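You operate a simulated robot arm through the tools that you are given. There is no shell and no other tool.

You are at the controls of a simulated two-armed robot. One attempt, no reset.

## Task
Put the white tube on the hose coil. Then fetch the white jug and set it on the cart top. Then pull the left door open. Do these in the order given. Set down upright: white jug.

The check looks at the end state, three seconds after you hand in, the way a careful person would. Anything else that was tipped, shoved, dropped, spilled or broken makes it a failure.

## Robot
Two 7-joint arms with two-finger grippers on one trunk, on a base that moves. Base frame: it is fixed to the floor where the robot stands at the start and does not move with it; the origin is under the middle of the robot, x ahead of it, y to its left, z up; the surface under the hand at the start is at about z = 760. Lengths are in mm, angles in rad, forces in N, time in s.
The left shoulder is at the start at [86, 216, 1244], the right one opposite. With the tool pointing down near the work surface each hand reaches from about 160 to 860 mm from the robot's upright axis, wherever it stands, measured 20 degrees to its own side. Places, roughly: cart top [900, 4000, 800]; hose coil [750, 1250, 750]; left door [-400, 3300, 500]; white jug [2250, 2250, 750]; white tube (14x3x3 cm) [500, 100, 800]. Payload 3.43 kg a hand.
The TCP of each hand is the grasp point between the finger pads, 20 mm short of the fingertips. In the tool frame z runs along the fingers and y along their closing line. The gripper opens to 124 mm; its body begins 93 mm behind the TCP.
Orientation is that of the tool frame in the base frame, as a unit quaternion [x, y, z, w]. With the fingers straight down and closing along the base's y, the tool's x points along the base's -x, its y along +y and its z along -z.

## Interface
- The arms move only by the tool servo_tool. It takes "left_deltas", "right_deltas" or both (then of equal length, played together; a hand with none holds still); each is one flat list of numbers, 7 for each row, row after row: the shift along the base's x, y, z in cm, then the turn, a rotation vector about the base's x, y, z in rad, then the opening, from 0 (shut) to 1 (fully open). In form: [dx, dy, dz, rx, ry, rz, gripper, dx, dy, dz, rx, ry, rz, gripper, ...]. A call has 1 to 20 rows; each row shifts and turns the commanded pose from where the row before left it. Each row takes 0.2 s and may step no farther than 50 mm and 0.15 rad from the row before; otherwise, or with a gripper value out of range, the whole call is refused. Where a pose cannot be reached the arm comes as near as it can. A force on the tool above 40 N (or 10 N above the force at the start of the call, whichever is more), or a blocked arm, ends the call early, and 0.2 s more pass. The fingers move at their own pace (about 72 mm/s each) and stop on an object; they squeeze with about 42 N. The grip force told is the motor's: it shows also when the fingers shut on nothing. Time passes only in rows, and 0.2 s behind the last, so rows that do not move let the fingers close. The reply holds the time, the measured pose of the TCP, the force on the tool along the base axes, the opening and the grip force, in the units named above and with some noise, with the torque about the TCP (base axes, N m) and any sound that the robot's microphone picked up, and new pictures: "views" is both (left out), scene, wrist or none (wrist: the cameras of the hands that moved).
- Cameras (640 x 400 px; columns grow to the right, rows downward): "scene" is now at [210.6, 34.9, 1405.4]; the picture's right is [0.34, -0.94, 0.00], its down [-0.67, -0.24, -0.70] and it looks along [0.66, 0.24, -0.72] (base axes); focal length 266 px, centre (320, 200). "left" rides on the left gripper at [82, -14, -140] in its tool frame; the picture's right is [0.17, 0.99, 0.00], its down [-0.83, 0.14, -0.54] and it looks along [-0.53, 0.09, 0.84] (tool axes); focal length 243 px, centre (320, 200). "right" rides on the right gripper at [82, 14, -140] in its tool frame; the picture's right is [-0.17, 0.99, 0.00], its down [-0.83, -0.14, -0.54] and it looks along [-0.53, -0.09, 0.84] (tool axes); focal length 243 px, centre (320, 200). There is no depth. A picture from a camera that has moved, and an enlarged one, comes with that camera's place and axes in the base frame and with its lens. The place of the scene camera against the robot may be out by one fixed shift of up to 18 mm in any direction.
- lift_body(by): moves the trunk up (or, below 0, down) by that many mm; the arms and the scene camera ride with it, the base frame stays. It gives what a move gives, with no picture.
- drive_base(legs): drives the robot by 1 to 6 legs, each [ahead, left, turn to the left] in mm, mm and rad, along the robot's own axes; the way and the turn of a leg run together, so that a leg with both is an arc; at most 1500 mm and 3.142 rad a leg. The arms and the cameras ride along, it lands a little off, and it stops where it bumps. It gives what a move gives, and a new picture of the scene camera.
- head_to(pan, tilt): turns the head with the scene camera to pan (to the left, within 1.396 rad either way) and tilt (down, from -0.506 to 1.204), counted from straight ahead of the robot (the tilt from the chest, where the trunk bows). It gives what a move gives, and a new picture of the scene camera.
- enlarge(camera, box): a new picture of the part [left, top, right, bottom] of that camera's present view, enlarged. The clock stands still meanwhile.
- close_job(): hands the job in; it is judged then, once.

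Places have to be worked out from the pictures, the camera data and where the tool is seen. Open the grippers and draw the arms clear of the work before you hand the job in, unless the task says otherwise.

The tools are called by a JSON object that holds its "op" and its "data". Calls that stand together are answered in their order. servo_tool: Moves the arms, as the interface text tells. Its arguments: {"type":"object","properties":{"left_deltas":{"type":"array","items":{"type":"number"}},"right_deltas":{"type":"array","items":{"type":"number"}},"views":{"type":"string","enum":["both","scene","wrist","none"]}},"required":[]} The other tools are called the same way: lift_body (by) moves the trunk up or down; drive_base (legs) drives the base; head_to (pan, tilt) turns the head that bears the scene camera; enlarge (camera, box) takes an enlarged picture of a part of a camera's view; close_job () hands the job in.

At the start:

```text
time_s: 0.0
left_eef_pos: [465.1, 367.2, 1150.3]
left_tool_rot: [0.0, 1.0, 0.001, 0.0]
left_ft_force: [0.2, 0.0, 0.6]
left_wrist_torque: [0.0, 0.01, 0.03]
left_grip_width: 124.1
left_grip_force: 0.0
right_eef_pos: [509.8, -45.7, 1068.9]
right_tool_rot: [0.0, 1.0, 0.001, 0.0]
right_ft_force: [-1.3, 0.0, 0.3]
right_wrist_torque: [-0.02, 0.02, 0.01]
right_grip_width: 124.2
right_grip_force: 0.1
trunk travel left (down, up): [-400.0, 191.0]
robot x, y, heading: [0.0, 3.7, -0.005]
head pan, tilt (commanded): [0.347, 0.799]
```

scene: 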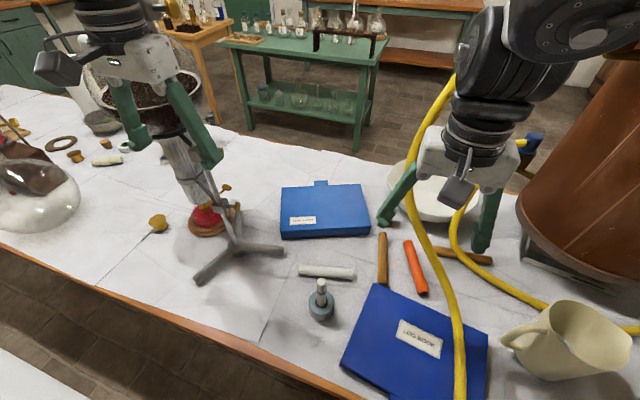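
right: 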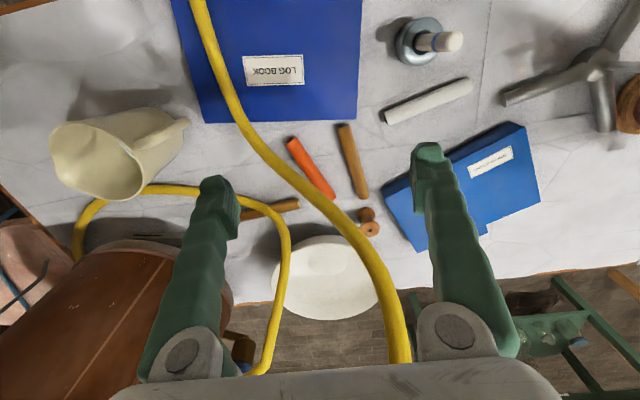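
left: 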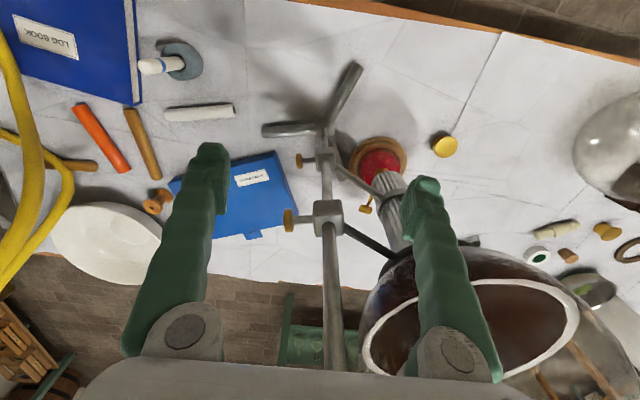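

I'll look around first before moving anything. The white tube seems to lie near [550, 143, 775], its axis mostly along y; I enlarge the scene to confirm this.

{"op": "enlarge", "data": {"camera": "scene", "box": [240, 200, 480, 350]}}

{"op": "enlarge", "data": {"camera": "right", "box": [240, 0, 640, 250]}}

{"op": "head_to", "data": {"pan": 1.1, "tilt": 0.6}}

```text
2.67 times, centred on (360, 275) of scene
camera zoom: at [210.6, 34.9, 1405.4], right [0.34, -0.94, 0.0], down [-0.67, -0.24, -0.7], along [0.66, 0.24, -0.72], focal length 709 px, centre (213, 0)
```

zoom: 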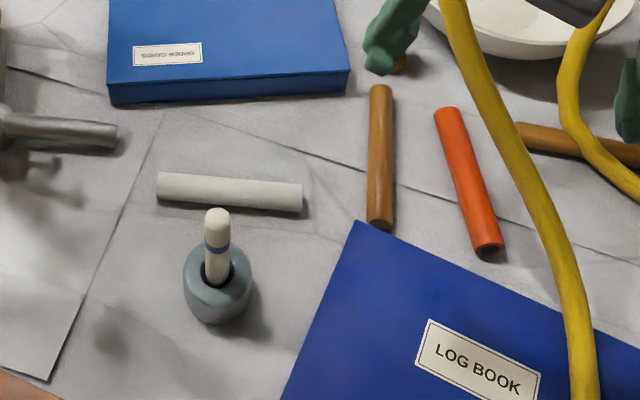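

```text
1.60 times, centred on (440, 125) of right
camera zoom: at [428.6, -31.8, 1209.3], right [0.17, 0.99, 0.0], down [0.83, -0.14, 0.54], along [0.53, -0.09, -0.84], focal length 388 px, centre (128, 320)
```

zoom: 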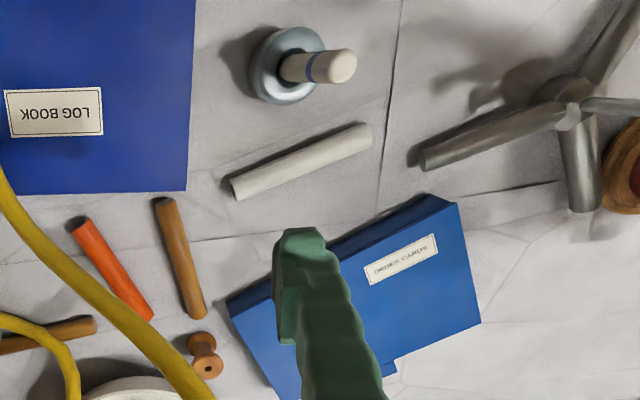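

```text
time_s: 1.1
left_eef_pos: [464.1, 369.2, 1150.0]
left_tool_rot: [-0.001, 1.0, 0.001, 0.0]
left_ft_force: [-0.2, -0.6, 0.2]
left_wrist_torque: [-0.02, 0.01, -0.02]
left_grip_width: 124.1
left_grip_force: 0.2
right_eef_pos: [509.9, -46.0, 1067.9]
right_tool_rot: [0.0, 1.0, 0.0, 0.0]
right_ft_force: [0.0, -0.5, 0.1]
right_wrist_torque: [0.01, -0.01, -0.03]
right_grip_width: 124.1
right_grip_force: 0.0
trunk travel left (down, up): [-400.0, 191.0]
robot x, y, heading: [1.5, 2.4, -0.002]
head pan, tilt (commanded): [1.1, 0.6]
camera scene: at [175.0, 86.1, 1422.3], right [0.89, -0.45, 0.0], down [-0.26, -0.5, -0.82], along [0.38, 0.73, -0.57], focal length 266 px, centre (320, 200)
```

scene: 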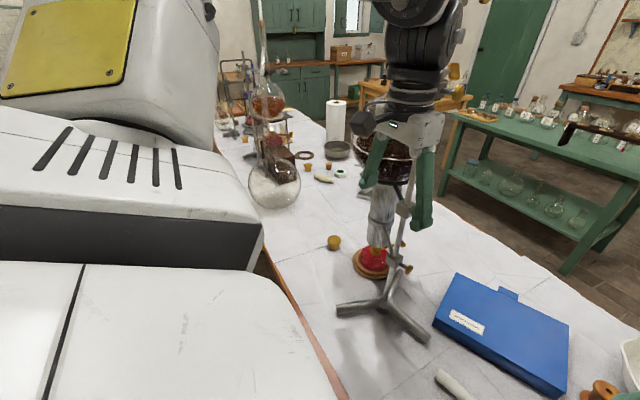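

The hose coil should show near (318,165) in this view; I enlarge there.

{"op": "enlarge", "data": {"camera": "scene", "box": [230, 90, 390, 190]}}

{"op": "enlarge", "data": {"camera": "left", "box": [400, 100, 640, 400]}}

{"op": "enlarge", "data": {"camera": "scene", "box": [200, 0, 640, 200]}}

```text
4.00 times, centred on (310, 140) of scene
camera zoom: at [175.0, 86.1, 1422.3], right [0.89, -0.45, 0.0], down [-0.26, -0.5, -0.82], along [0.38, 0.73, -0.57], focal length 1064 px, centre (360, 440)
```

zoom: 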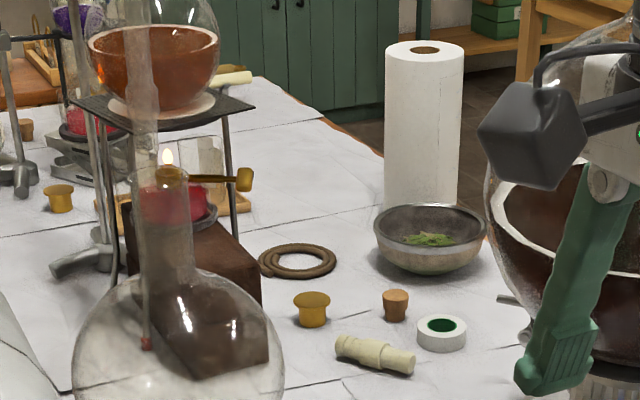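

```text
1.33 times, centred on (520, 250) of left
camera zoom: at [382.0, 352.4, 1289.5], right [-0.17, 0.99, 0.0], down [0.83, 0.14, 0.54], along [0.53, 0.09, -0.84], focal length 324 px, centre (53, 133)
```

zoom: 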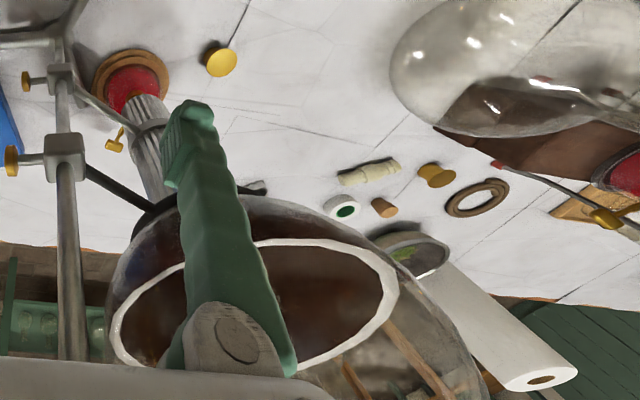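

```text
1.45 times, centred on (420, 100) of scene
camera zoom: at [175.0, 86.1, 1422.3], right [0.89, -0.45, 0.0], down [-0.26, -0.5, -0.82], along [0.38, 0.73, -0.57], focal length 387 px, centre (174, 346)
```

zoom: 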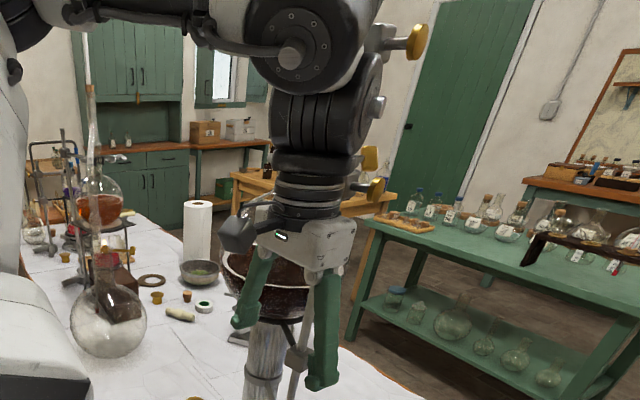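

The brown coil shows near [730, 1357], with a glass vessel, a bowl and small parts near it. Now I check the yellow hose around the right hand before moving.

{"op": "head_to", "data": {"pan": -0.2, "tilt": 0.7}}

{"op": "enlarge", "data": {"camera": "right", "box": [120, 150, 520, 400]}}

```text
time_s: 2.6
left_eef_pos: [464.5, 368.3, 1150.0]
left_tool_rot: [0.0, 1.0, -0.001, 0.0]
left_ft_force: [-2.1, 0.3, 0.5]
left_wrist_torque: [0.02, 0.02, 0.04]
left_grip_width: 124.1
left_grip_force: 0.1
right_eef_pos: [510.5, -46.3, 1069.0]
right_tool_rot: [0.0, 1.0, 0.0, 0.001]
right_ft_force: [-0.3, -0.1, 0.4]
right_wrist_torque: [0.02, -0.02, -0.04]
right_grip_width: 124.2
right_grip_force: 0.2
trunk travel left (down, up): [-400.0, 191.0]
robot x, y, heading: [-0.7, -3.8, -0.0]
head pan, tilt (commanded): [-0.201, 0.7]
camera scene: at [218.0, -9.5, 1413.7], right [-0.2, -0.98, 0.0], down [-0.63, 0.13, -0.77], along [0.75, -0.15, -0.64], focal length 266 px, centre (320, 200)
```

scene: 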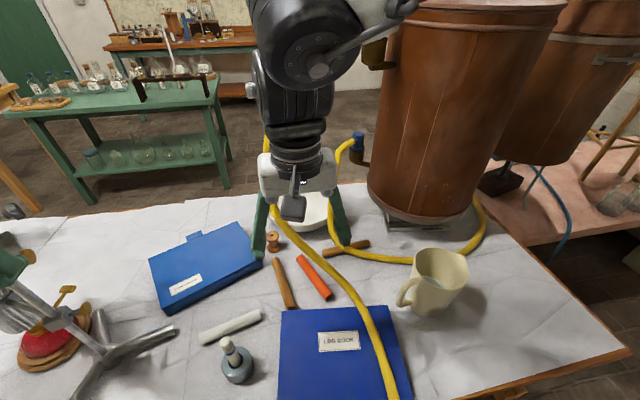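

```text
1.60 times, centred on (320, 275) of right
camera zoom: at [428.6, -31.8, 1209.3], right [0.17, 0.99, 0.0], down [0.83, -0.14, 0.54], along [0.53, -0.09, -0.84], focal length 388 px, centre (320, 80)
```

zoom: 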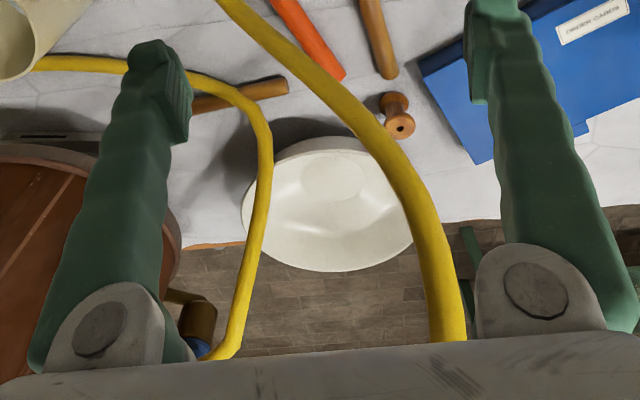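

The hose rises ahead of the right gripper (about [641, 3, 1028]), so moving the right hand to the left takes it away from the hose. I move the right hand left over the tube and turn it so its fingers close across the tube.

{"op": "servo_tool", "data": {"right_deltas": [-0.2, 4.0, 0, 0, 0, 0, 1, 0, 4.0, 0, 0, 0, 0, 1, 0.5, 4.0, 0, 0, 0, 0, 0.45, 0.5, 4.0, 0, 0, 0, -0.1, 0.45, 0.5, 3.0, 0, 0, 0, -0.14, 0.45, 0, 0, 0, 0, 0, -0.14, 0.45, 0, 0, 0, 0, 0, -0.14, 0.45, 0, 0, 0, 0, 0, -0.14, 0.45, 0, 0, 0, 0, 0, -0.14, 0.45, 0, 0, 0, 0, 0, -0.14, 0.45, 0, 0, 0, 0, 0, -0.14, 0.45, 0, 0, 0, 0, 0, -0.14, 0.45, 0, 0, 0, 0, 0, -0.12, 0.45], "views": "both"}}

```text
time_s: 3.7
left_eef_pos: [464.6, 367.2, 1148.4]
left_tool_rot: [0.0, 1.0, 0.0, -0.001]
left_ft_force: [-0.4, -0.3, 0.1]
left_wrist_torque: [0.01, 0.01, 0.0]
left_grip_width: 123.9
left_grip_force: 0.2
right_eef_pos: [578.4, 73.5, 1130.2]
right_tool_rot: [0.141, 0.987, 0.076, -0.002]
right_ft_force: [-0.3, -0.7, -0.6]
right_wrist_torque: [-0.01, 0.01, -0.01]
right_grip_width: 55.8
right_grip_force: 0.0
trunk travel left (down, up): [-400.0, 191.0]
robot x, y, heading: [1.7, -2.7, -0.0]
head pan, tilt (commanded): [-0.201, 0.7]
stopped in row 5 (right hand): the arm was blocked; the commanded pose is now the measured one
camera scene: at [218.4, -10.2, 1413.6], right [-0.2, -0.98, 0.0], down [-0.63, 0.13, -0.76], along [0.75, -0.15, -0.64], focal length 266 px, centre (320, 200)
camera right: at [502.6, 89.1, 1273.5], right [0.44, 0.89, 0.14], down [0.75, -0.45, 0.49], along [0.5, -0.11, -0.86], focal length 243 px, centre (320, 200)
```

scene: 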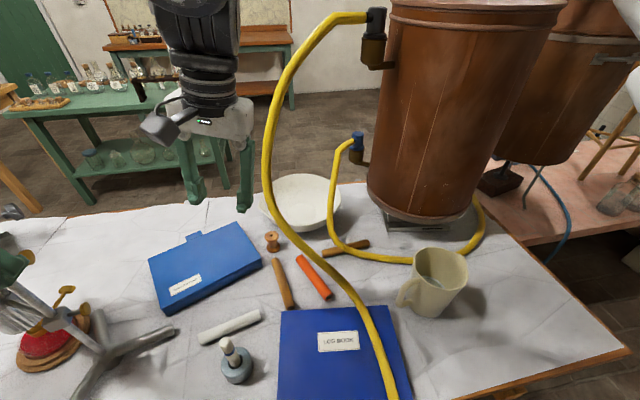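
right: 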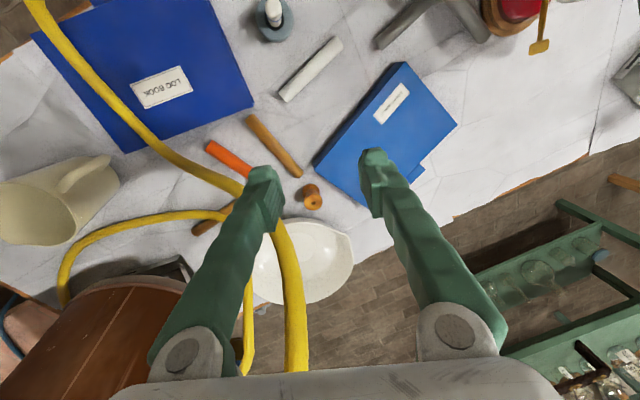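

The right arm could not follow to y = 144 (blocked, likely joint limits when crossing). The left arm suits this spot better, so I draw the right hand back to its own side, clear of the hose, restoring its downward posture.

{"op": "servo_tool", "data": {"right_deltas": [-2.5, -2.0, -1.0, -0.05, 0, 0.094, 0.45, -2.5, -3.0, -1.5, -0.05, 0, 0.094, 0.45, -2.0, -3.5, -1.5, -0.05, 0, 0.094, 0.45, -2.0, -3.5, -1.0, 0, 0, 0, 0.45, -2.0, -3.0, 0, 0, 0, 0, 0.45, -2.0, -3.0, 0, 0, 0, 0, 0.45, -2.0, -3.0, 0.5, 0, 0, 0, 0.45, -2.0, -3.0, 0.5, 0, 0, 0, 0.45], "views": "both"}}

```text
time_s: 5.5
left_eef_pos: [463.8, 365.9, 1149.2]
left_tool_rot: [-0.001, 1.0, 0.0, 0.0]
left_ft_force: [-1.0, -0.8, 0.6]
left_wrist_torque: [0.02, 0.0, 0.03]
left_grip_width: 123.9
left_grip_force: 0.1
right_eef_pos: [408.0, -166.0, 1088.8]
right_tool_rot: [-0.002, 1.0, -0.001, -0.001]
right_ft_force: [-0.5, -0.6, -0.2]
right_wrist_torque: [0.0, -0.02, -0.01]
right_grip_width: 55.6
right_grip_force: 0.1
trunk travel left (down, up): [-400.0, 191.0]
robot x, y, heading: [-1.3, -2.1, 0.001]
head pan, tilt (commanded): [-0.201, 0.7]
camera scene: at [217.4, -11.4, 1413.7], right [-0.2, -0.98, 0.0], down [-0.63, 0.13, -0.77], along [0.75, -0.15, -0.64], focal length 266 px, centre (320, 200)
camera right: at [325.7, -150.9, 1229.9], right [0.16, 0.99, 0.0], down [0.83, -0.14, 0.54], along [0.53, -0.09, -0.84], focal length 243 px, centre (320, 200)
```

scene: 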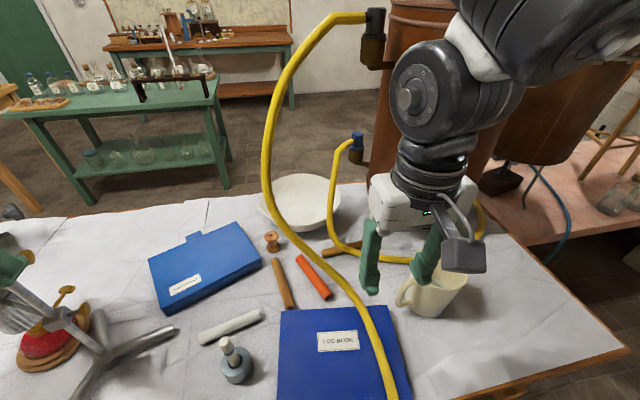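
right: 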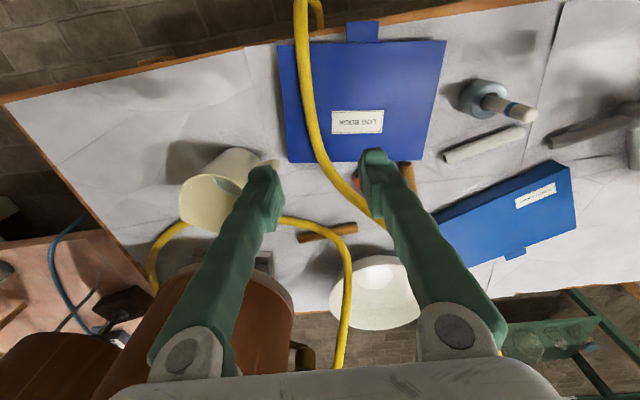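

Right hand is back at [408, -166, 1089], pointing down. Now I bring the left hand right over the tube at the same height, away from the retort stand.

{"op": "servo_tool", "data": {"left_deltas": [-0.5, -3.0, 0, 0, 0, 0, 1, 0, -4.0, 0, 0, 0, 0, 0.6, 0, -4.0, 0, 0, 0, 0, 0.45, 0, -4.0, 0, 0, 0, 0, 0.45, 0.5, -3.0, 0, 0, 0, 0, 0.45, 0, -3.0, 0, 0, 0, 0, 0.45], "views": "both"}}

```text
time_s: 6.9
left_eef_pos: [465.5, 216.1, 1155.4]
left_tool_rot: [0.0, 1.0, -0.001, -0.001]
left_ft_force: [-0.7, -0.1, -0.4]
left_wrist_torque: [-0.02, 0.05, 0.01]
left_grip_width: 55.6
left_grip_force: 0.1
left hand out of reach, approached as far as the arm can: row 4, 5, 6
right_eef_pos: [407.7, -163.5, 1091.4]
right_tool_rot: [-0.001, 1.0, -0.002, -0.001]
right_ft_force: [0.7, 1.0, 0.0]
right_wrist_torque: [0.01, -0.01, -0.02]
right_grip_width: 55.6
right_grip_force: 0.1
trunk travel left (down, up): [-400.0, 191.0]
robot x, y, heading: [2.1, 1.4, -0.0]
head pan, tilt (commanded): [-0.201, 0.7]
camera scene: at [217.5, -8.6, 1413.8], right [-0.2, -0.98, 0.0], down [-0.63, 0.13, -0.77], along [0.75, -0.15, -0.64], focal length 266 px, centre (320, 200)
camera left: at [383.5, 202.5, 1296.0], right [-0.17, 0.99, 0.0], down [0.83, 0.14, 0.54], along [0.53, 0.09, -0.84], focal length 243 px, centre (320, 200)
```

scene: 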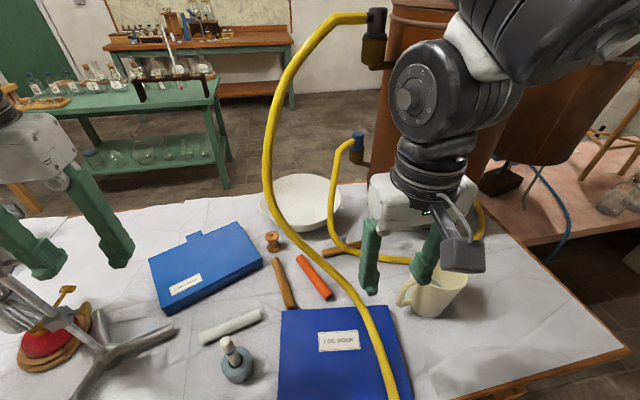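
left: 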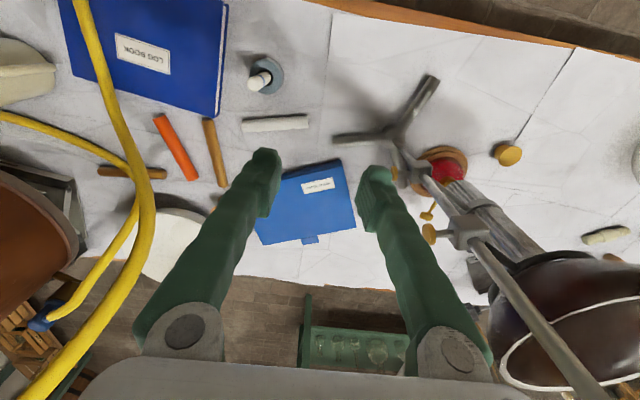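

The left hand runs out of reach at this height near y = 216; lower down it should cross further. I lower it and then continue toward the tube.

{"op": "servo_tool", "data": {"left_deltas": [0.5, 0, -4.0, 0, 0, 0, 0.45, 0.5, 0, -4.0, 0, 0, 0, 0.45, 0.5, 0, -4.0, 0, 0, 0, 0.45, 0.5, -1.0, -4.0, 0, 0, 0, 0.45, 0.5, -1.5, -3.0, 0, 0, 0, 0.45, 0.5, -1.5, 0, 0, 0, 0, 0.45], "views": "wrist"}}

```text
time_s: 8.3
left_eef_pos: [501.6, 210.2, 981.4]
left_tool_rot: [0.001, 1.0, -0.002, 0.0]
left_ft_force: [0.0, -0.3, -1.0]
left_wrist_torque: [0.04, -0.01, -0.01]
left_grip_width: 56.1
left_grip_force: 0.1
left hand out of reach, approached as far as the arm can: row 1, 2, 4, 6
right_eef_pos: [407.2, -162.2, 1089.7]
right_tool_rot: [-0.001, 1.0, -0.001, -0.001]
right_ft_force: [-0.5, 0.7, -0.2]
right_wrist_torque: [-0.01, -0.02, -0.01]
right_grip_width: 55.6
right_grip_force: 0.1
trunk travel left (down, up): [-400.0, 191.0]
robot x, y, heading: [-3.7, 3.0, -0.0]
head pan, tilt (commanded): [-0.201, 0.7]
camera left: at [419.6, 196.3, 1121.9], right [-0.16, 0.99, 0.0], down [0.83, 0.14, 0.54], along [0.53, 0.09, -0.84], focal length 243 px, centre (320, 200)
```

left: 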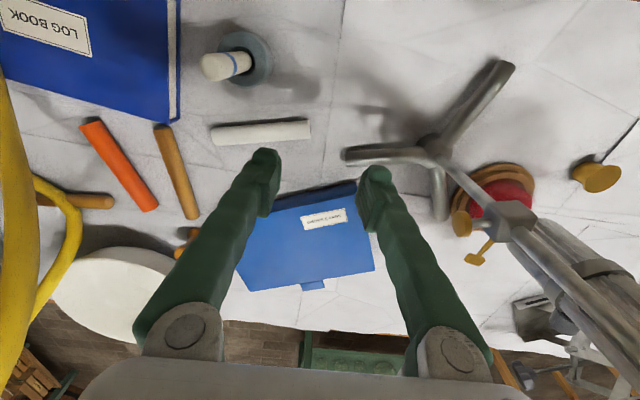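

The tube runs from about (552, 58) to (521, 199), centre (536, 129), but the left arm is at its crossing limit. I'll back off slightly and turn the base right by 0.3 rad so the tube lies about 30° to the left of the robot.

{"op": "drive_base", "data": {"legs": [[-60, 0, 0], [0, 0, -0.3]]}}

```text
time_s: 10.4
left_eef_pos: [479.0, 81.3, 981.9]
left_tool_rot: [0.123, 0.992, -0.001, -0.001]
left_ft_force: [0.6, -0.3, 0.2]
left_wrist_torque: [0.0, 0.0, -0.01]
left_grip_width: 55.7
left_grip_force: 0.1
right_eef_pos: [293.8, -259.6, 1089.6]
right_tool_rot: [0.124, 0.992, -0.001, -0.002]
right_ft_force: [0.2, 0.4, -0.1]
right_wrist_torque: [-0.03, 0.03, 0.0]
right_grip_width: 56.0
right_grip_force: 0.0
trunk travel left (down, up): [-400.0, 191.0]
robot x, y, heading: [-60.7, -1.0, -0.251]
head pan, tilt (commanded): [-0.201, 0.7]
stopped in leg 2: the robot was blocked; the commanded pose is now the measured one
camera scene: at [145.7, -63.5, 1413.9], right [-0.44, -0.9, 0.0], down [-0.58, 0.28, -0.77], along [0.69, -0.33, -0.64], focal length 266 px, centre (320, 200)
```

scene: 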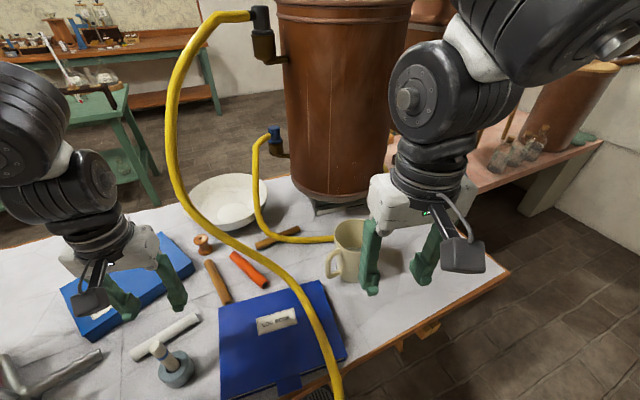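

Blocked slightly early at heading -0.25, with nothing visibly disturbed in the picture. Now I move the left hand above the tube at about (532, 147) and turn it by -1.1 rad so the fingers close across the tube.

{"op": "servo_tool", "data": {"left_deltas": [0.66, 0.82, 0, 0, 0, -0.1375, 0.45, 0.66, 0.82, 0, 0, 0, -0.1375, 0.45, 0.66, 0.82, 0, 0, 0, -0.1375, 0.45, 0.66, 0.82, 0, 0, 0, -0.1375, 0.45, 0.66, 0.82, 0, 0, 0, -0.1375, 0.45, 0.66, 0.82, 0, 0, 0, -0.1375, 0.45, 0.66, 0.82, 0, 0, 0, -0.1375, 0.45, 0.66, 0.82, 0, 0, 0, -0.1375, 0.45], "views": "both"}}

```text
time_s: 12.2
left_eef_pos: [533.5, 147.8, 981.1]
left_tool_rot: [0.624, 0.781, 0.001, -0.001]
left_ft_force: [0.0, -0.4, 0.0]
left_wrist_torque: [0.01, 0.0, -0.02]
left_grip_width: 55.8
left_grip_force: 0.0
right_eef_pos: [295.8, -259.9, 1088.4]
right_tool_rot: [0.124, 0.992, -0.001, -0.003]
right_ft_force: [0.2, 0.7, 0.2]
right_wrist_torque: [0.03, -0.01, -0.03]
right_grip_width: 56.1
right_grip_force: 0.0
trunk travel left (down, up): [-400.0, 191.0]
robot x, y, heading: [-61.3, 0.7, -0.252]
head pan, tilt (commanded): [-0.201, 0.7]
camera scene: at [147.4, -62.6, 1413.7], right [-0.44, -0.9, 0.0], down [-0.58, 0.28, -0.77], along [0.69, -0.33, -0.64], focal length 266 px, centre (320, 200)
camera left: at [502.0, 223.6, 1121.8], right [0.93, 0.38, 0.0], down [0.32, -0.78, 0.54], along [0.2, -0.5, -0.84], focal length 243 px, centre (320, 200)
```

scene: 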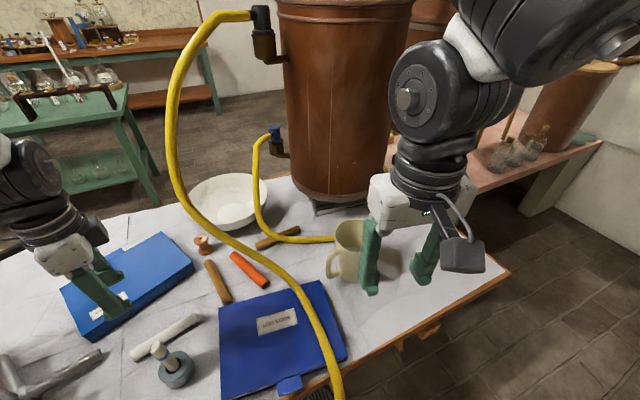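
left: 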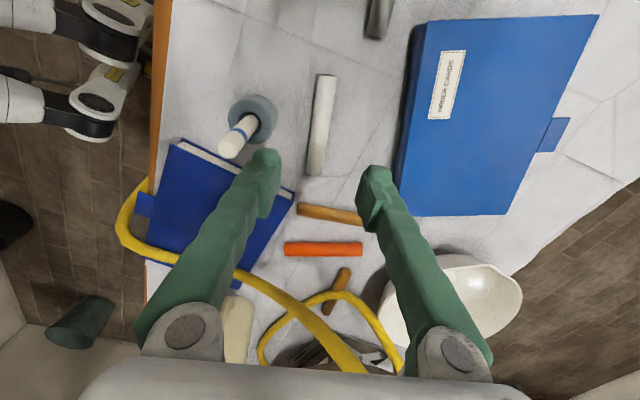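

The TCP is lined up over the tube within a couple of mm; the bottle with the stick sits close on the robot side, so I narrow the opening to about 47 mm and descend partway, then check.

{"op": "servo_tool", "data": {"left_deltas": [0.2, 0.2, -3.5, 0, 0, 0.02, 0.38, 0.1, 0.1, -3.5, 0, 0, 0.01, 0.38, 0, 0, -3.5, 0, 0, 0, 0.38], "views": "wrist"}}

{"op": "enlarge", "data": {"camera": "left", "box": [200, 40, 440, 190]}}

```text
time_s: 13.0
left_eef_pos: [537.1, 150.2, 874.3]
left_tool_rot: [0.611, 0.791, 0.0, -0.001]
left_ft_force: [-0.4, 0.5, 0.3]
left_wrist_torque: [-0.04, 0.01, -0.02]
left_grip_width: 47.0
left_grip_force: 0.1
right_eef_pos: [295.9, -259.2, 1089.0]
right_tool_rot: [0.125, 0.992, -0.002, -0.002]
right_ft_force: [-0.2, 0.1, -1.3]
right_wrist_torque: [0.04, -0.01, -0.02]
right_grip_width: 55.6
right_grip_force: 0.0
trunk travel left (down, up): [-400.0, 191.0]
robot x, y, heading: [-61.9, 1.7, -0.25]
head pan, tilt (commanded): [-0.201, 0.7]
camera left: at [503.3, 225.4, 1015.7], right [0.91, 0.41, 0.0], down [0.35, -0.77, 0.54], along [0.22, -0.49, -0.84], focal length 243 px, centre (320, 200)
```

left: 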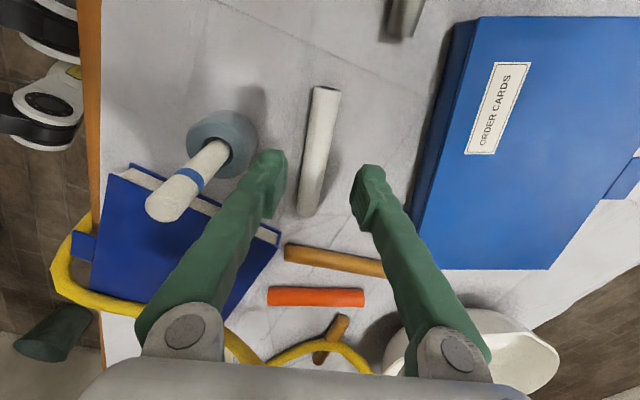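

```text
2.67 times, centred on (320, 115) of left
camera zoom: at [503.3, 225.4, 1015.7], right [0.91, 0.41, 0.0], down [0.35, -0.77, 0.54], along [0.22, -0.49, -0.84], focal length 647 px, centre (320, 427)
```

zoom: 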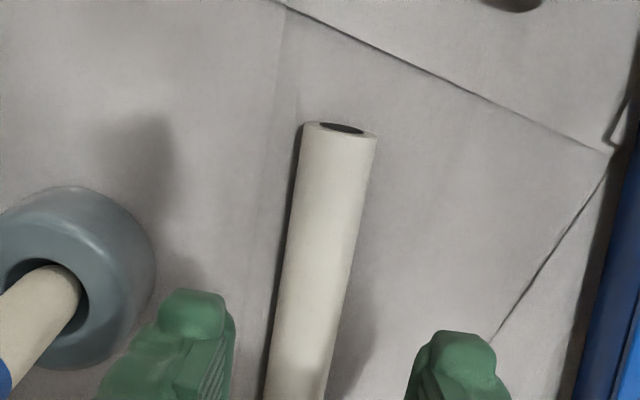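

Alignment is good (tube about 3 mm to the left of the pinch line, parallel to it) and the finger clears the bottle by roughly 13 mm. I descend to TCP z ≈ 785 and look.

{"op": "servo_tool", "data": {"left_deltas": [0, 0, -3.0, 0, 0, 0, 0.38, 0, 0, -3.0, 0, 0, 0, 0.38, 0, 0, -2.0, 0, 0, 0, 0.38, 0, 0, -0.9, 0, 0, 0, 0.38], "views": "wrist"}}

```text
time_s: 14.0
left_eef_pos: [536.0, 150.0, 788.3]
left_tool_rot: [0.611, 0.791, 0.0, -0.002]
left_ft_force: [0.6, 0.3, 0.8]
left_wrist_torque: [0.01, 0.02, 0.0]
left_grip_width: 47.4
left_grip_force: 0.1
right_eef_pos: [294.0, -260.0, 1089.1]
right_tool_rot: [0.125, 0.992, -0.001, -0.002]
right_ft_force: [0.0, 0.6, -0.5]
right_wrist_torque: [-0.01, 0.0, -0.03]
right_grip_width: 55.9
right_grip_force: 0.1
trunk travel left (down, up): [-400.0, 191.0]
robot x, y, heading: [-62.2, 3.5, -0.246]
head pan, tilt (commanded): [-0.201, 0.7]
camera left: at [501.6, 225.0, 927.6], right [0.91, 0.41, 0.0], down [0.34, -0.77, 0.54], along [0.22, -0.49, -0.84], focal length 243 px, centre (320, 200)
```

left: 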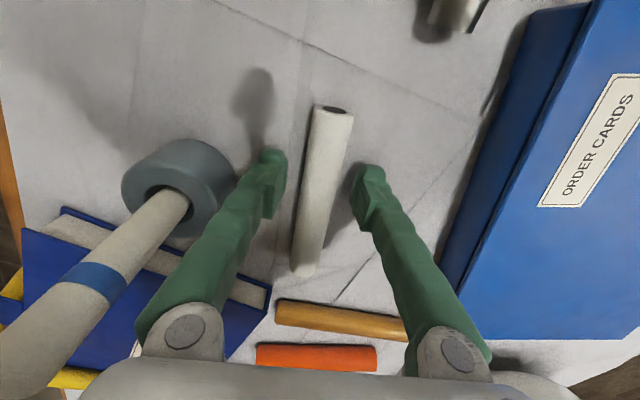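

Fingers straddle the tube cleanly. I lower 3 mm more and close on it.

{"op": "servo_tool", "data": {"left_deltas": [0, 0, -0.3, 0, 0, 0, 0.38, 0, 0, 0, 0, 0, 0, 0.25, 0, 0, 0, 0, 0, 0, 0.15, 0, 0, 0, 0, 0, 0, 0.1, 0, 0, 0, 0, 0, 0, 0.1], "views": "wrist"}}

```text
time_s: 15.2
left_eef_pos: [534.7, 150.7, 784.1]
left_tool_rot: [0.612, 0.791, 0.0, -0.002]
left_ft_force: [0.3, 0.8, 0.6]
left_wrist_torque: [0.04, 0.0, 0.0]
left_grip_width: 22.0
left_grip_force: 41.5
right_eef_pos: [295.8, -258.9, 1089.2]
right_tool_rot: [0.125, 0.992, -0.002, -0.001]
right_ft_force: [0.3, 0.3, 0.6]
right_wrist_torque: [0.02, 0.01, -0.01]
right_grip_width: 55.4
right_grip_force: 0.1
trunk travel left (down, up): [-400.0, 191.0]
robot x, y, heading: [-59.9, 1.7, -0.25]
head pan, tilt (commanded): [-0.201, 0.7]
camera left: at [501.8, 225.0, 924.7], right [0.91, 0.41, 0.0], down [0.35, -0.77, 0.54], along [0.22, -0.49, -0.84], focal length 243 px, centre (320, 200)
```

left: 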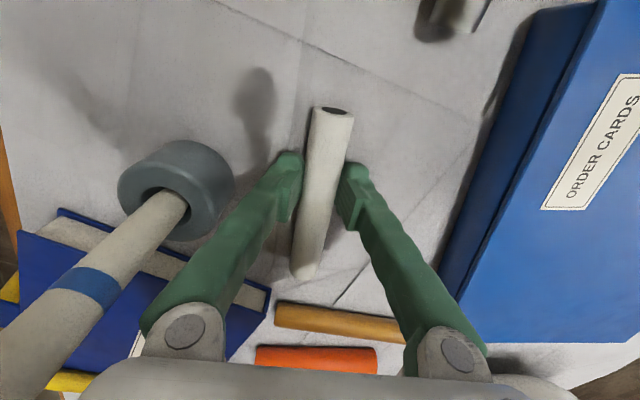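

Grip force 41.5 N at 22 mm width: the tube is held. I lift it straight up.

{"op": "servo_tool", "data": {"left_deltas": [0, 0, 2.0, 0, 0, 0, 0.1, 0, 0, 4.0, 0, 0, 0, 0.1, 0, 0, 4.0, 0, 0, 0, 0.1, 0, 0, 4.5, 0, 0, 0, 0.1, 0, 0, 4.5, 0, 0, 0, 0.1, 0, 0, 4.0, 0, 0, 0, 0.1], "views": "both"}}

```text
time_s: 16.6
left_eef_pos: [534.7, 150.8, 1013.1]
left_tool_rot: [0.611, 0.792, 0.001, -0.002]
left_ft_force: [-0.2, 0.4, -1.2]
left_wrist_torque: [0.0, -0.01, -0.04]
left_grip_width: 22.1
left_grip_force: 42.0
right_eef_pos: [295.2, -258.8, 1090.5]
right_tool_rot: [0.125, 0.992, -0.002, -0.002]
right_ft_force: [-0.6, -0.9, 0.3]
right_wrist_torque: [0.02, 0.0, -0.01]
right_grip_width: 55.9
right_grip_force: 0.0
trunk travel left (down, up): [-400.0, 191.0]
robot x, y, heading: [-60.3, -0.6, -0.252]
head pan, tilt (commanded): [-0.201, 0.7]
camera scene: at [146.5, -62.9, 1413.8], right [-0.44, -0.9, 0.0], down [-0.58, 0.28, -0.77], along [0.69, -0.33, -0.64], focal length 266 px, centre (320, 200)
camera left: at [500.5, 225.0, 1154.3], right [0.91, 0.41, 0.0], down [0.35, -0.77, 0.54], along [0.22, -0.49, -0.84], focal length 243 px, centre (320, 200)
```

scene: 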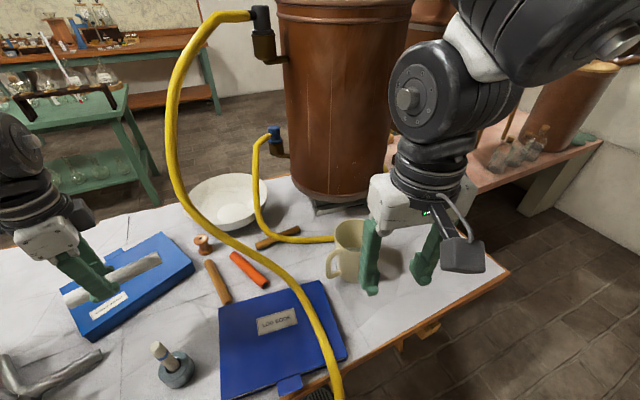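
left: 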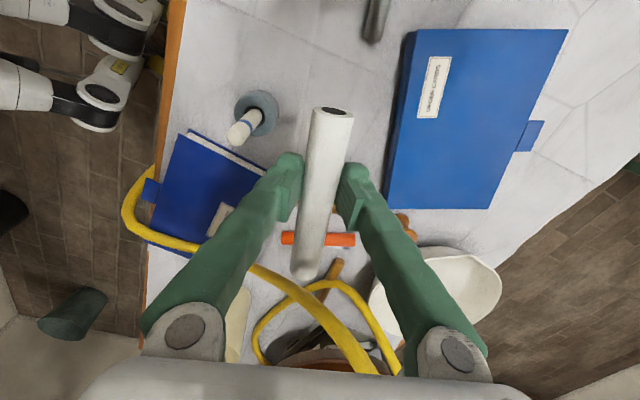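

The tube is in hand. I look around to the left and ahead to plan the drive.

{"op": "head_to", "data": {"pan": 1.39, "tilt": 0.35}}

{"op": "head_to", "data": {"pan": 0.5, "tilt": 0.3}}

```text
time_s: 18.3
left_eef_pos: [535.4, 150.5, 1012.4]
left_tool_rot: [0.612, 0.791, 0.001, -0.003]
left_ft_force: [-0.1, -0.1, -0.2]
left_wrist_torque: [0.03, -0.01, 0.02]
left_grip_width: 22.5
left_grip_force: 42.1
right_eef_pos: [296.2, -259.3, 1088.5]
right_tool_rot: [0.124, 0.992, -0.002, -0.002]
right_ft_force: [-0.3, 0.2, -0.8]
right_wrist_torque: [0.01, 0.02, 0.02]
right_grip_width: 55.8
right_grip_force: 0.0
trunk travel left (down, up): [-400.0, 191.0]
robot x, y, heading: [-59.6, -0.7, -0.251]
head pan, tilt (commanded): [1.389, 0.351]
camera scene: at [109.9, 58.8, 1445.1], right [0.91, -0.42, 0.0], down [-0.14, -0.31, -0.94], along [0.39, 0.85, -0.34], focal length 266 px, centre (320, 200)
```

scene: 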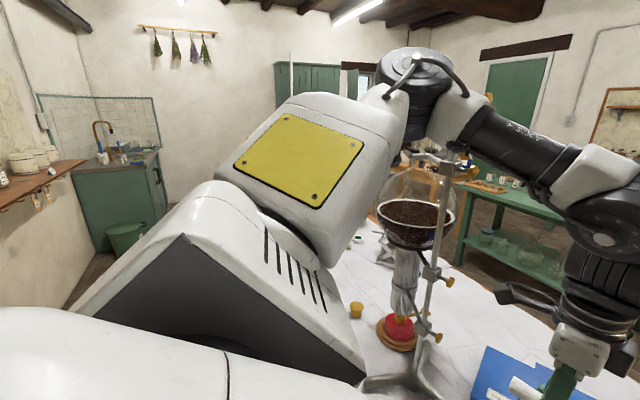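

```text
time_s: 19.5
left_eef_pos: [535.5, 149.9, 1012.4]
left_tool_rot: [0.612, 0.791, 0.0, -0.002]
left_ft_force: [-0.2, 0.8, -1.2]
left_wrist_torque: [0.03, -0.01, -0.03]
left_grip_width: 22.0
left_grip_force: 42.1
right_eef_pos: [296.1, -259.7, 1088.7]
right_tool_rot: [0.124, 0.992, -0.001, -0.001]
right_ft_force: [0.1, 0.6, 0.4]
right_wrist_torque: [0.03, 0.0, 0.01]
right_grip_width: 56.2
right_grip_force: 0.0
trunk travel left (down, up): [-400.0, 191.0]
robot x, y, heading: [-62.3, -0.1, -0.251]
head pan, tilt (commanded): [0.499, 0.3]
camera scene: at [161.4, -2.6, 1449.8], right [0.25, -0.97, 0.0], down [-0.29, -0.07, -0.96], along [0.93, 0.24, -0.3], focal length 266 px, centre (320, 200)
```

scene: 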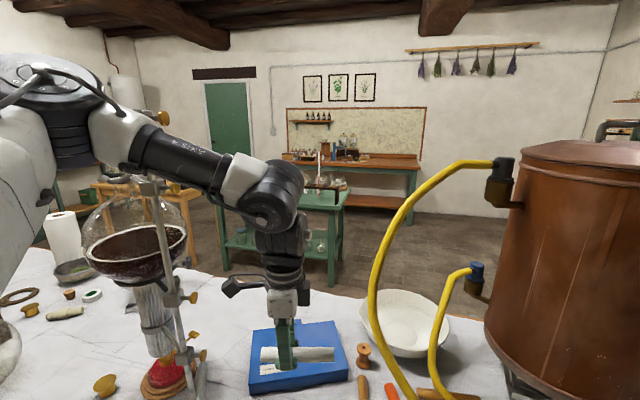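

The room is clear behind as far as I can see (wall near x ≈ -980), and the corridor runs along +y. I back off straight from the table by 250 mm and square up the heading.

{"op": "drive_base", "data": {"legs": [[-242, -62, 0], [0, 0, 0.251]]}}

```text
time_s: 22.6
left_eef_pos: [231.3, 292.1, 1012.5]
left_tool_rot: [0.508, 0.861, 0.0, -0.003]
left_ft_force: [0.4, -0.1, 0.5]
left_wrist_torque: [0.03, -0.03, -0.01]
left_grip_width: 22.1
left_grip_force: 41.7
right_eef_pos: [100.7, -164.2, 1089.3]
right_tool_rot: [0.0, 1.0, -0.002, -0.002]
right_ft_force: [1.0, 0.4, -1.1]
right_wrist_torque: [0.01, -0.05, -0.01]
right_grip_width: 55.9
right_grip_force: 0.1
trunk travel left (down, up): [-400.0, 191.0]
robot x, y, heading: [-309.0, -1.1, -0.002]
head pan, tilt (commanded): [0.499, 0.3]
camera scene: at [-91.3, 51.0, 1449.8], right [0.48, -0.88, 0.0], down [-0.26, -0.14, -0.96], along [0.84, 0.46, -0.3], focal length 266 px, centre (320, 200)
```

scene: 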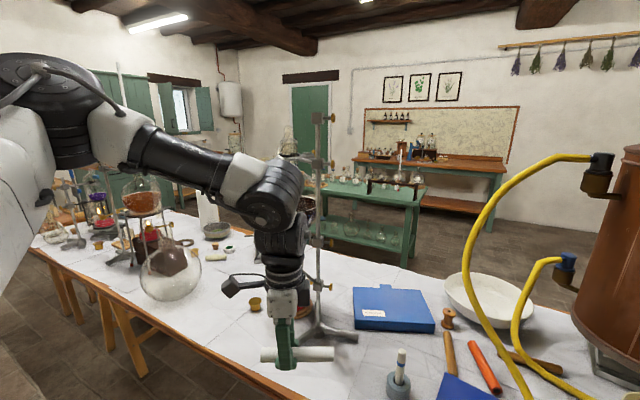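

Clear view now. I tuck the left hand with the tube closer to the body before strafing along the table.

{"op": "servo_tool", "data": {"left_deltas": [-3, 0.5, 1.0, 0, 0, 0, 0.1, -3, 0.5, 1.0, 0, 0, 0, 0.1, -3, 0.5, 1.0, 0, 0, 0, 0.1, -3, 0.5, 1.0, 0, 0, 0, 0.1], "views": "none"}}

{"op": "head_to", "data": {"pan": 1.39, "tilt": 0.3}}

```text
time_s: 23.6
left_eef_pos: [109.8, 312.3, 1053.9]
left_tool_rot: [0.509, 0.861, 0.001, 0.0]
left_ft_force: [-0.4, -0.2, 0.1]
left_wrist_torque: [0.01, -0.05, -0.01]
left_grip_width: 22.4
left_grip_force: 41.7
right_eef_pos: [98.7, -164.7, 1089.3]
right_tool_rot: [-0.001, 1.0, -0.002, -0.001]
right_ft_force: [-0.3, -0.2, -0.3]
right_wrist_torque: [-0.02, -0.01, 0.0]
right_grip_width: 55.5
right_grip_force: 0.0
trunk travel left (down, up): [-400.0, 191.0]
robot x, y, heading: [-306.3, 1.9, 0.001]
head pan, tilt (commanded): [0.499, 0.3]
```

```text
time_s: 24.8
left_eef_pos: [111.2, 312.0, 1053.0]
left_tool_rot: [0.508, 0.861, 0.0, -0.003]
left_ft_force: [-0.1, 1.6, 0.3]
left_wrist_torque: [-0.01, -0.02, 0.02]
left_grip_width: 22.3
left_grip_force: 42.2
right_eef_pos: [99.6, -165.5, 1088.4]
right_tool_rot: [0.0, 1.0, -0.002, -0.002]
right_ft_force: [0.3, 0.3, -1.0]
right_wrist_torque: [0.02, -0.04, 0.03]
right_grip_width: 56.0
right_grip_force: 0.1
trunk travel left (down, up): [-400.0, 191.0]
robot x, y, heading: [-309.4, 0.3, 0.003]
head pan, tilt (commanded): [1.389, 0.3]
camera scene: at [-156.5, 98.3, 1449.8], right [0.98, -0.18, 0.0], down [-0.05, -0.29, -0.96], along [0.17, 0.94, -0.3], focal length 266 px, centre (320, 200)
```

scene: 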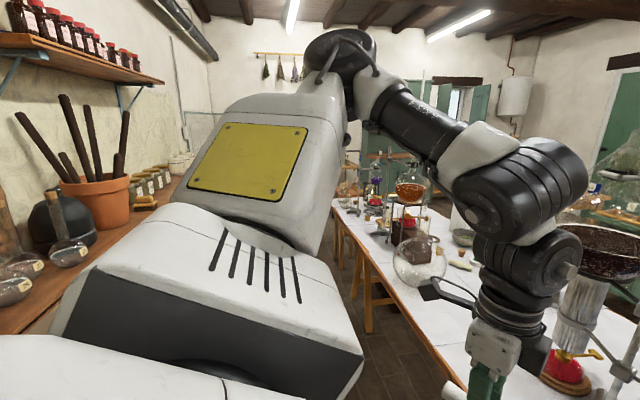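

A wall bench with pots and flasks runs along x ≈ -830, so I keep heading 0 and strafe left along the corridor at x ≈ -309, half of the way first.

{"op": "drive_base", "data": {"legs": [[0, 1300, 0]]}}

```text
time_s: 42.5
left_eef_pos: [124.7, 1619.8, 1053.9]
left_tool_rot: [0.513, 0.859, 0.0, -0.002]
left_ft_force: [0.2, -1.0, -0.3]
left_wrist_torque: [0.0, 0.02, -0.02]
left_grip_width: 22.2
left_grip_force: 42.2
right_eef_pos: [107.7, 1143.9, 1088.7]
right_tool_rot: [0.005, 1.0, -0.001, -0.002]
right_ft_force: [1.0, -0.6, -0.4]
right_wrist_torque: [0.02, 0.03, -0.04]
right_grip_width: 55.6
right_grip_force: 0.0
trunk travel left (down, up): [-400.0, 191.0]
robot x, y, heading: [-300.5, 1311.0, -0.013]
head pan, tilt (commanded): [1.389, 0.3]
camera scene: at [-146.5, 1409.4, 1449.8], right [0.98, -0.19, 0.0], down [-0.06, -0.29, -0.96], along [0.18, 0.94, -0.3], focal length 266 px, centre (320, 200)
```

scene: 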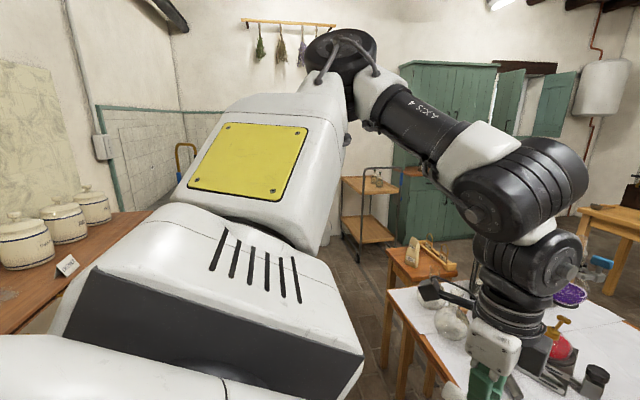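

I'm abreast of the coil now. I look at the table here to locate the coil and judge access from either side.

{"op": "head_to", "data": {"pan": 0.1, "tilt": 0.5}}

{"op": "enlarge", "data": {"camera": "scene", "box": [160, 60, 480, 260]}}

```text
time_s: 43.9
left_eef_pos: [123.2, 1620.0, 1053.7]
left_tool_rot: [0.513, 0.858, 0.0, -0.002]
left_ft_force: [0.0, -0.4, -0.1]
left_wrist_torque: [0.02, 0.02, -0.02]
left_grip_width: 22.2
left_grip_force: 42.4
right_eef_pos: [106.6, 1143.7, 1088.7]
right_tool_rot: [0.006, 1.0, -0.002, -0.002]
right_ft_force: [0.1, -0.2, -0.8]
right_wrist_torque: [0.03, -0.02, -0.01]
right_grip_width: 55.8
right_grip_force: 0.0
trunk travel left (down, up): [-400.0, 191.0]
robot x, y, heading: [-299.2, 1312.8, -0.011]
head pan, tilt (commanded): [0.099, 0.499]
camera scene: at [-73.9, 1325.7, 1431.4], right [0.09, -1.0, 0.0], down [-0.48, -0.04, -0.88], along [0.87, 0.08, -0.48], focal length 266 px, centre (320, 200)
```

scene: 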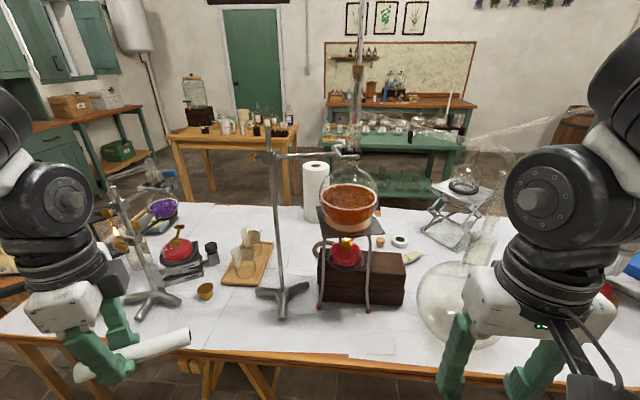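

```text
2.00 times, centred on (320, 160) of scene
camera zoom: at [-73.9, 1325.7, 1431.4], right [0.09, -1.0, 0.0], down [-0.48, -0.04, -0.88], along [0.87, 0.08, -0.48], focal length 532 px, centre (320, 280)
```

zoom: 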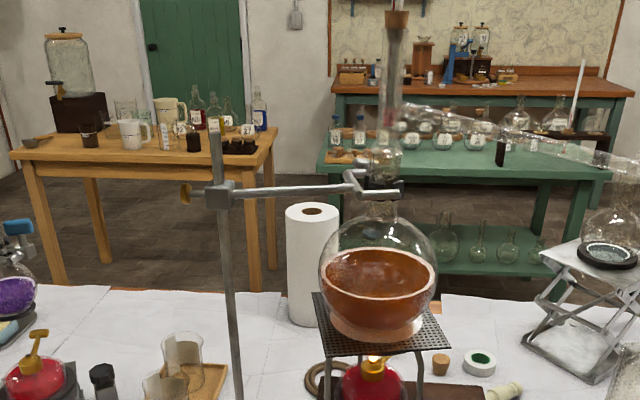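

From the near side the coil is hidden behind the flask tripod, so I'll go round the table end to the far side, which looks open. I look front-left for the path past the table end.

{"op": "head_to", "data": {"pan": 0.85, "tilt": 0.35}}

```text
time_s: 45.0
left_eef_pos: [124.0, 1620.6, 1053.3]
left_tool_rot: [0.514, 0.858, 0.0, -0.001]
left_ft_force: [0.2, -0.6, -0.6]
left_wrist_torque: [-0.02, 0.01, 0.01]
left_grip_width: 22.2
left_grip_force: 42.3
right_eef_pos: [106.6, 1142.9, 1087.7]
right_tool_rot: [0.006, 1.0, -0.003, -0.002]
right_ft_force: [-0.9, 0.3, 0.1]
right_wrist_torque: [0.02, 0.04, -0.02]
right_grip_width: 55.8
right_grip_force: 0.1
trunk travel left (down, up): [-400.0, 191.0]
robot x, y, heading: [-300.7, 1311.3, -0.007]
head pan, tilt (commanded): [0.85, 0.351]
camera scene: at [-102.1, 1386.9, 1445.0], right [0.74, -0.67, 0.0], down [-0.23, -0.26, -0.94], along [0.63, 0.7, -0.34], focal length 266 px, centre (320, 200)
```

scene: 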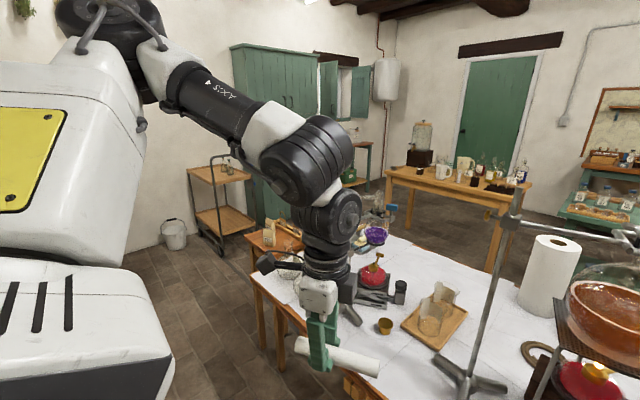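

Path is clear: table corner near (334, 2281), a small side table behind it up to y ≈ 2800, cart at about (900, 4000), sink cabinet at x < -420, y > 3290. I strafe to y ≈ 2300 and then diagonally to about (200, 3130).

{"op": "drive_base", "data": {"legs": [[0, 1000, 0], [500, 820, 0]]}}

```text
time_s: 69.5
left_eef_pos: [644.0, 3431.9, 1054.4]
left_tool_rot: [0.513, 0.859, 0.0, -0.002]
left_ft_force: [0.0, -0.3, -0.1]
left_wrist_torque: [-0.01, 0.02, 0.05]
left_grip_width: 22.1
left_grip_force: 42.5
right_eef_pos: [627.7, 2954.5, 1088.2]
right_tool_rot: [0.003, 1.0, -0.002, -0.002]
right_ft_force: [-0.3, 0.2, 0.2]
right_wrist_torque: [-0.03, -0.03, 0.0]
right_grip_width: 55.8
right_grip_force: 0.0
trunk travel left (down, up): [-400.0, 191.0]
robot x, y, heading: [215.1, 3123.4, -0.011]
head pan, tilt (commanded): [0.85, 0.351]
camera scene: at [418.0, 3197.6, 1445.1], right [0.75, -0.67, 0.0], down [-0.23, -0.26, -0.94], along [0.63, 0.7, -0.34], focal length 266 px, centre (320, 200)
```

scene: 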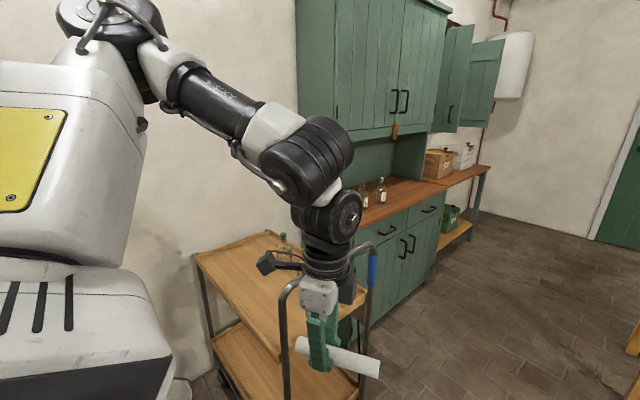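

The cart handle stands near (714–1019, 3640, ~1000), about 120 mm beyond the tube. I check the right side with the small table before driving ahead.

{"op": "head_to", "data": {"pan": -0.5, "tilt": 0.6}}

```text
time_s: 71.0
left_eef_pos: [644.4, 3431.1, 1053.7]
left_tool_rot: [0.512, 0.859, 0.0, -0.001]
left_ft_force: [-0.3, -0.9, -0.6]
left_wrist_torque: [0.02, 0.02, -0.01]
left_grip_width: 22.3
left_grip_force: 42.0
right_eef_pos: [627.8, 2955.6, 1088.9]
right_tool_rot: [0.004, 1.0, -0.002, -0.002]
right_ft_force: [-0.6, 0.0, 0.4]
right_wrist_torque: [0.02, 0.02, -0.01]
right_grip_width: 55.9
right_grip_force: 0.0
trunk travel left (down, up): [-400.0, 191.0]
robot x, y, heading: [224.2, 3122.8, -0.014]
head pan, tilt (commanded): [-0.499, 0.6]
camera scene: at [433.3, 3085.3, 1422.3], right [-0.49, -0.87, 0.0], down [-0.49, 0.27, -0.83], along [0.72, -0.4, -0.56], focal length 266 px, centre (320, 200)
```

scene: 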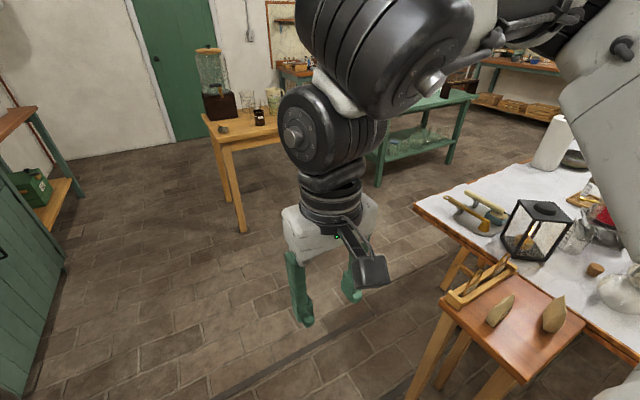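

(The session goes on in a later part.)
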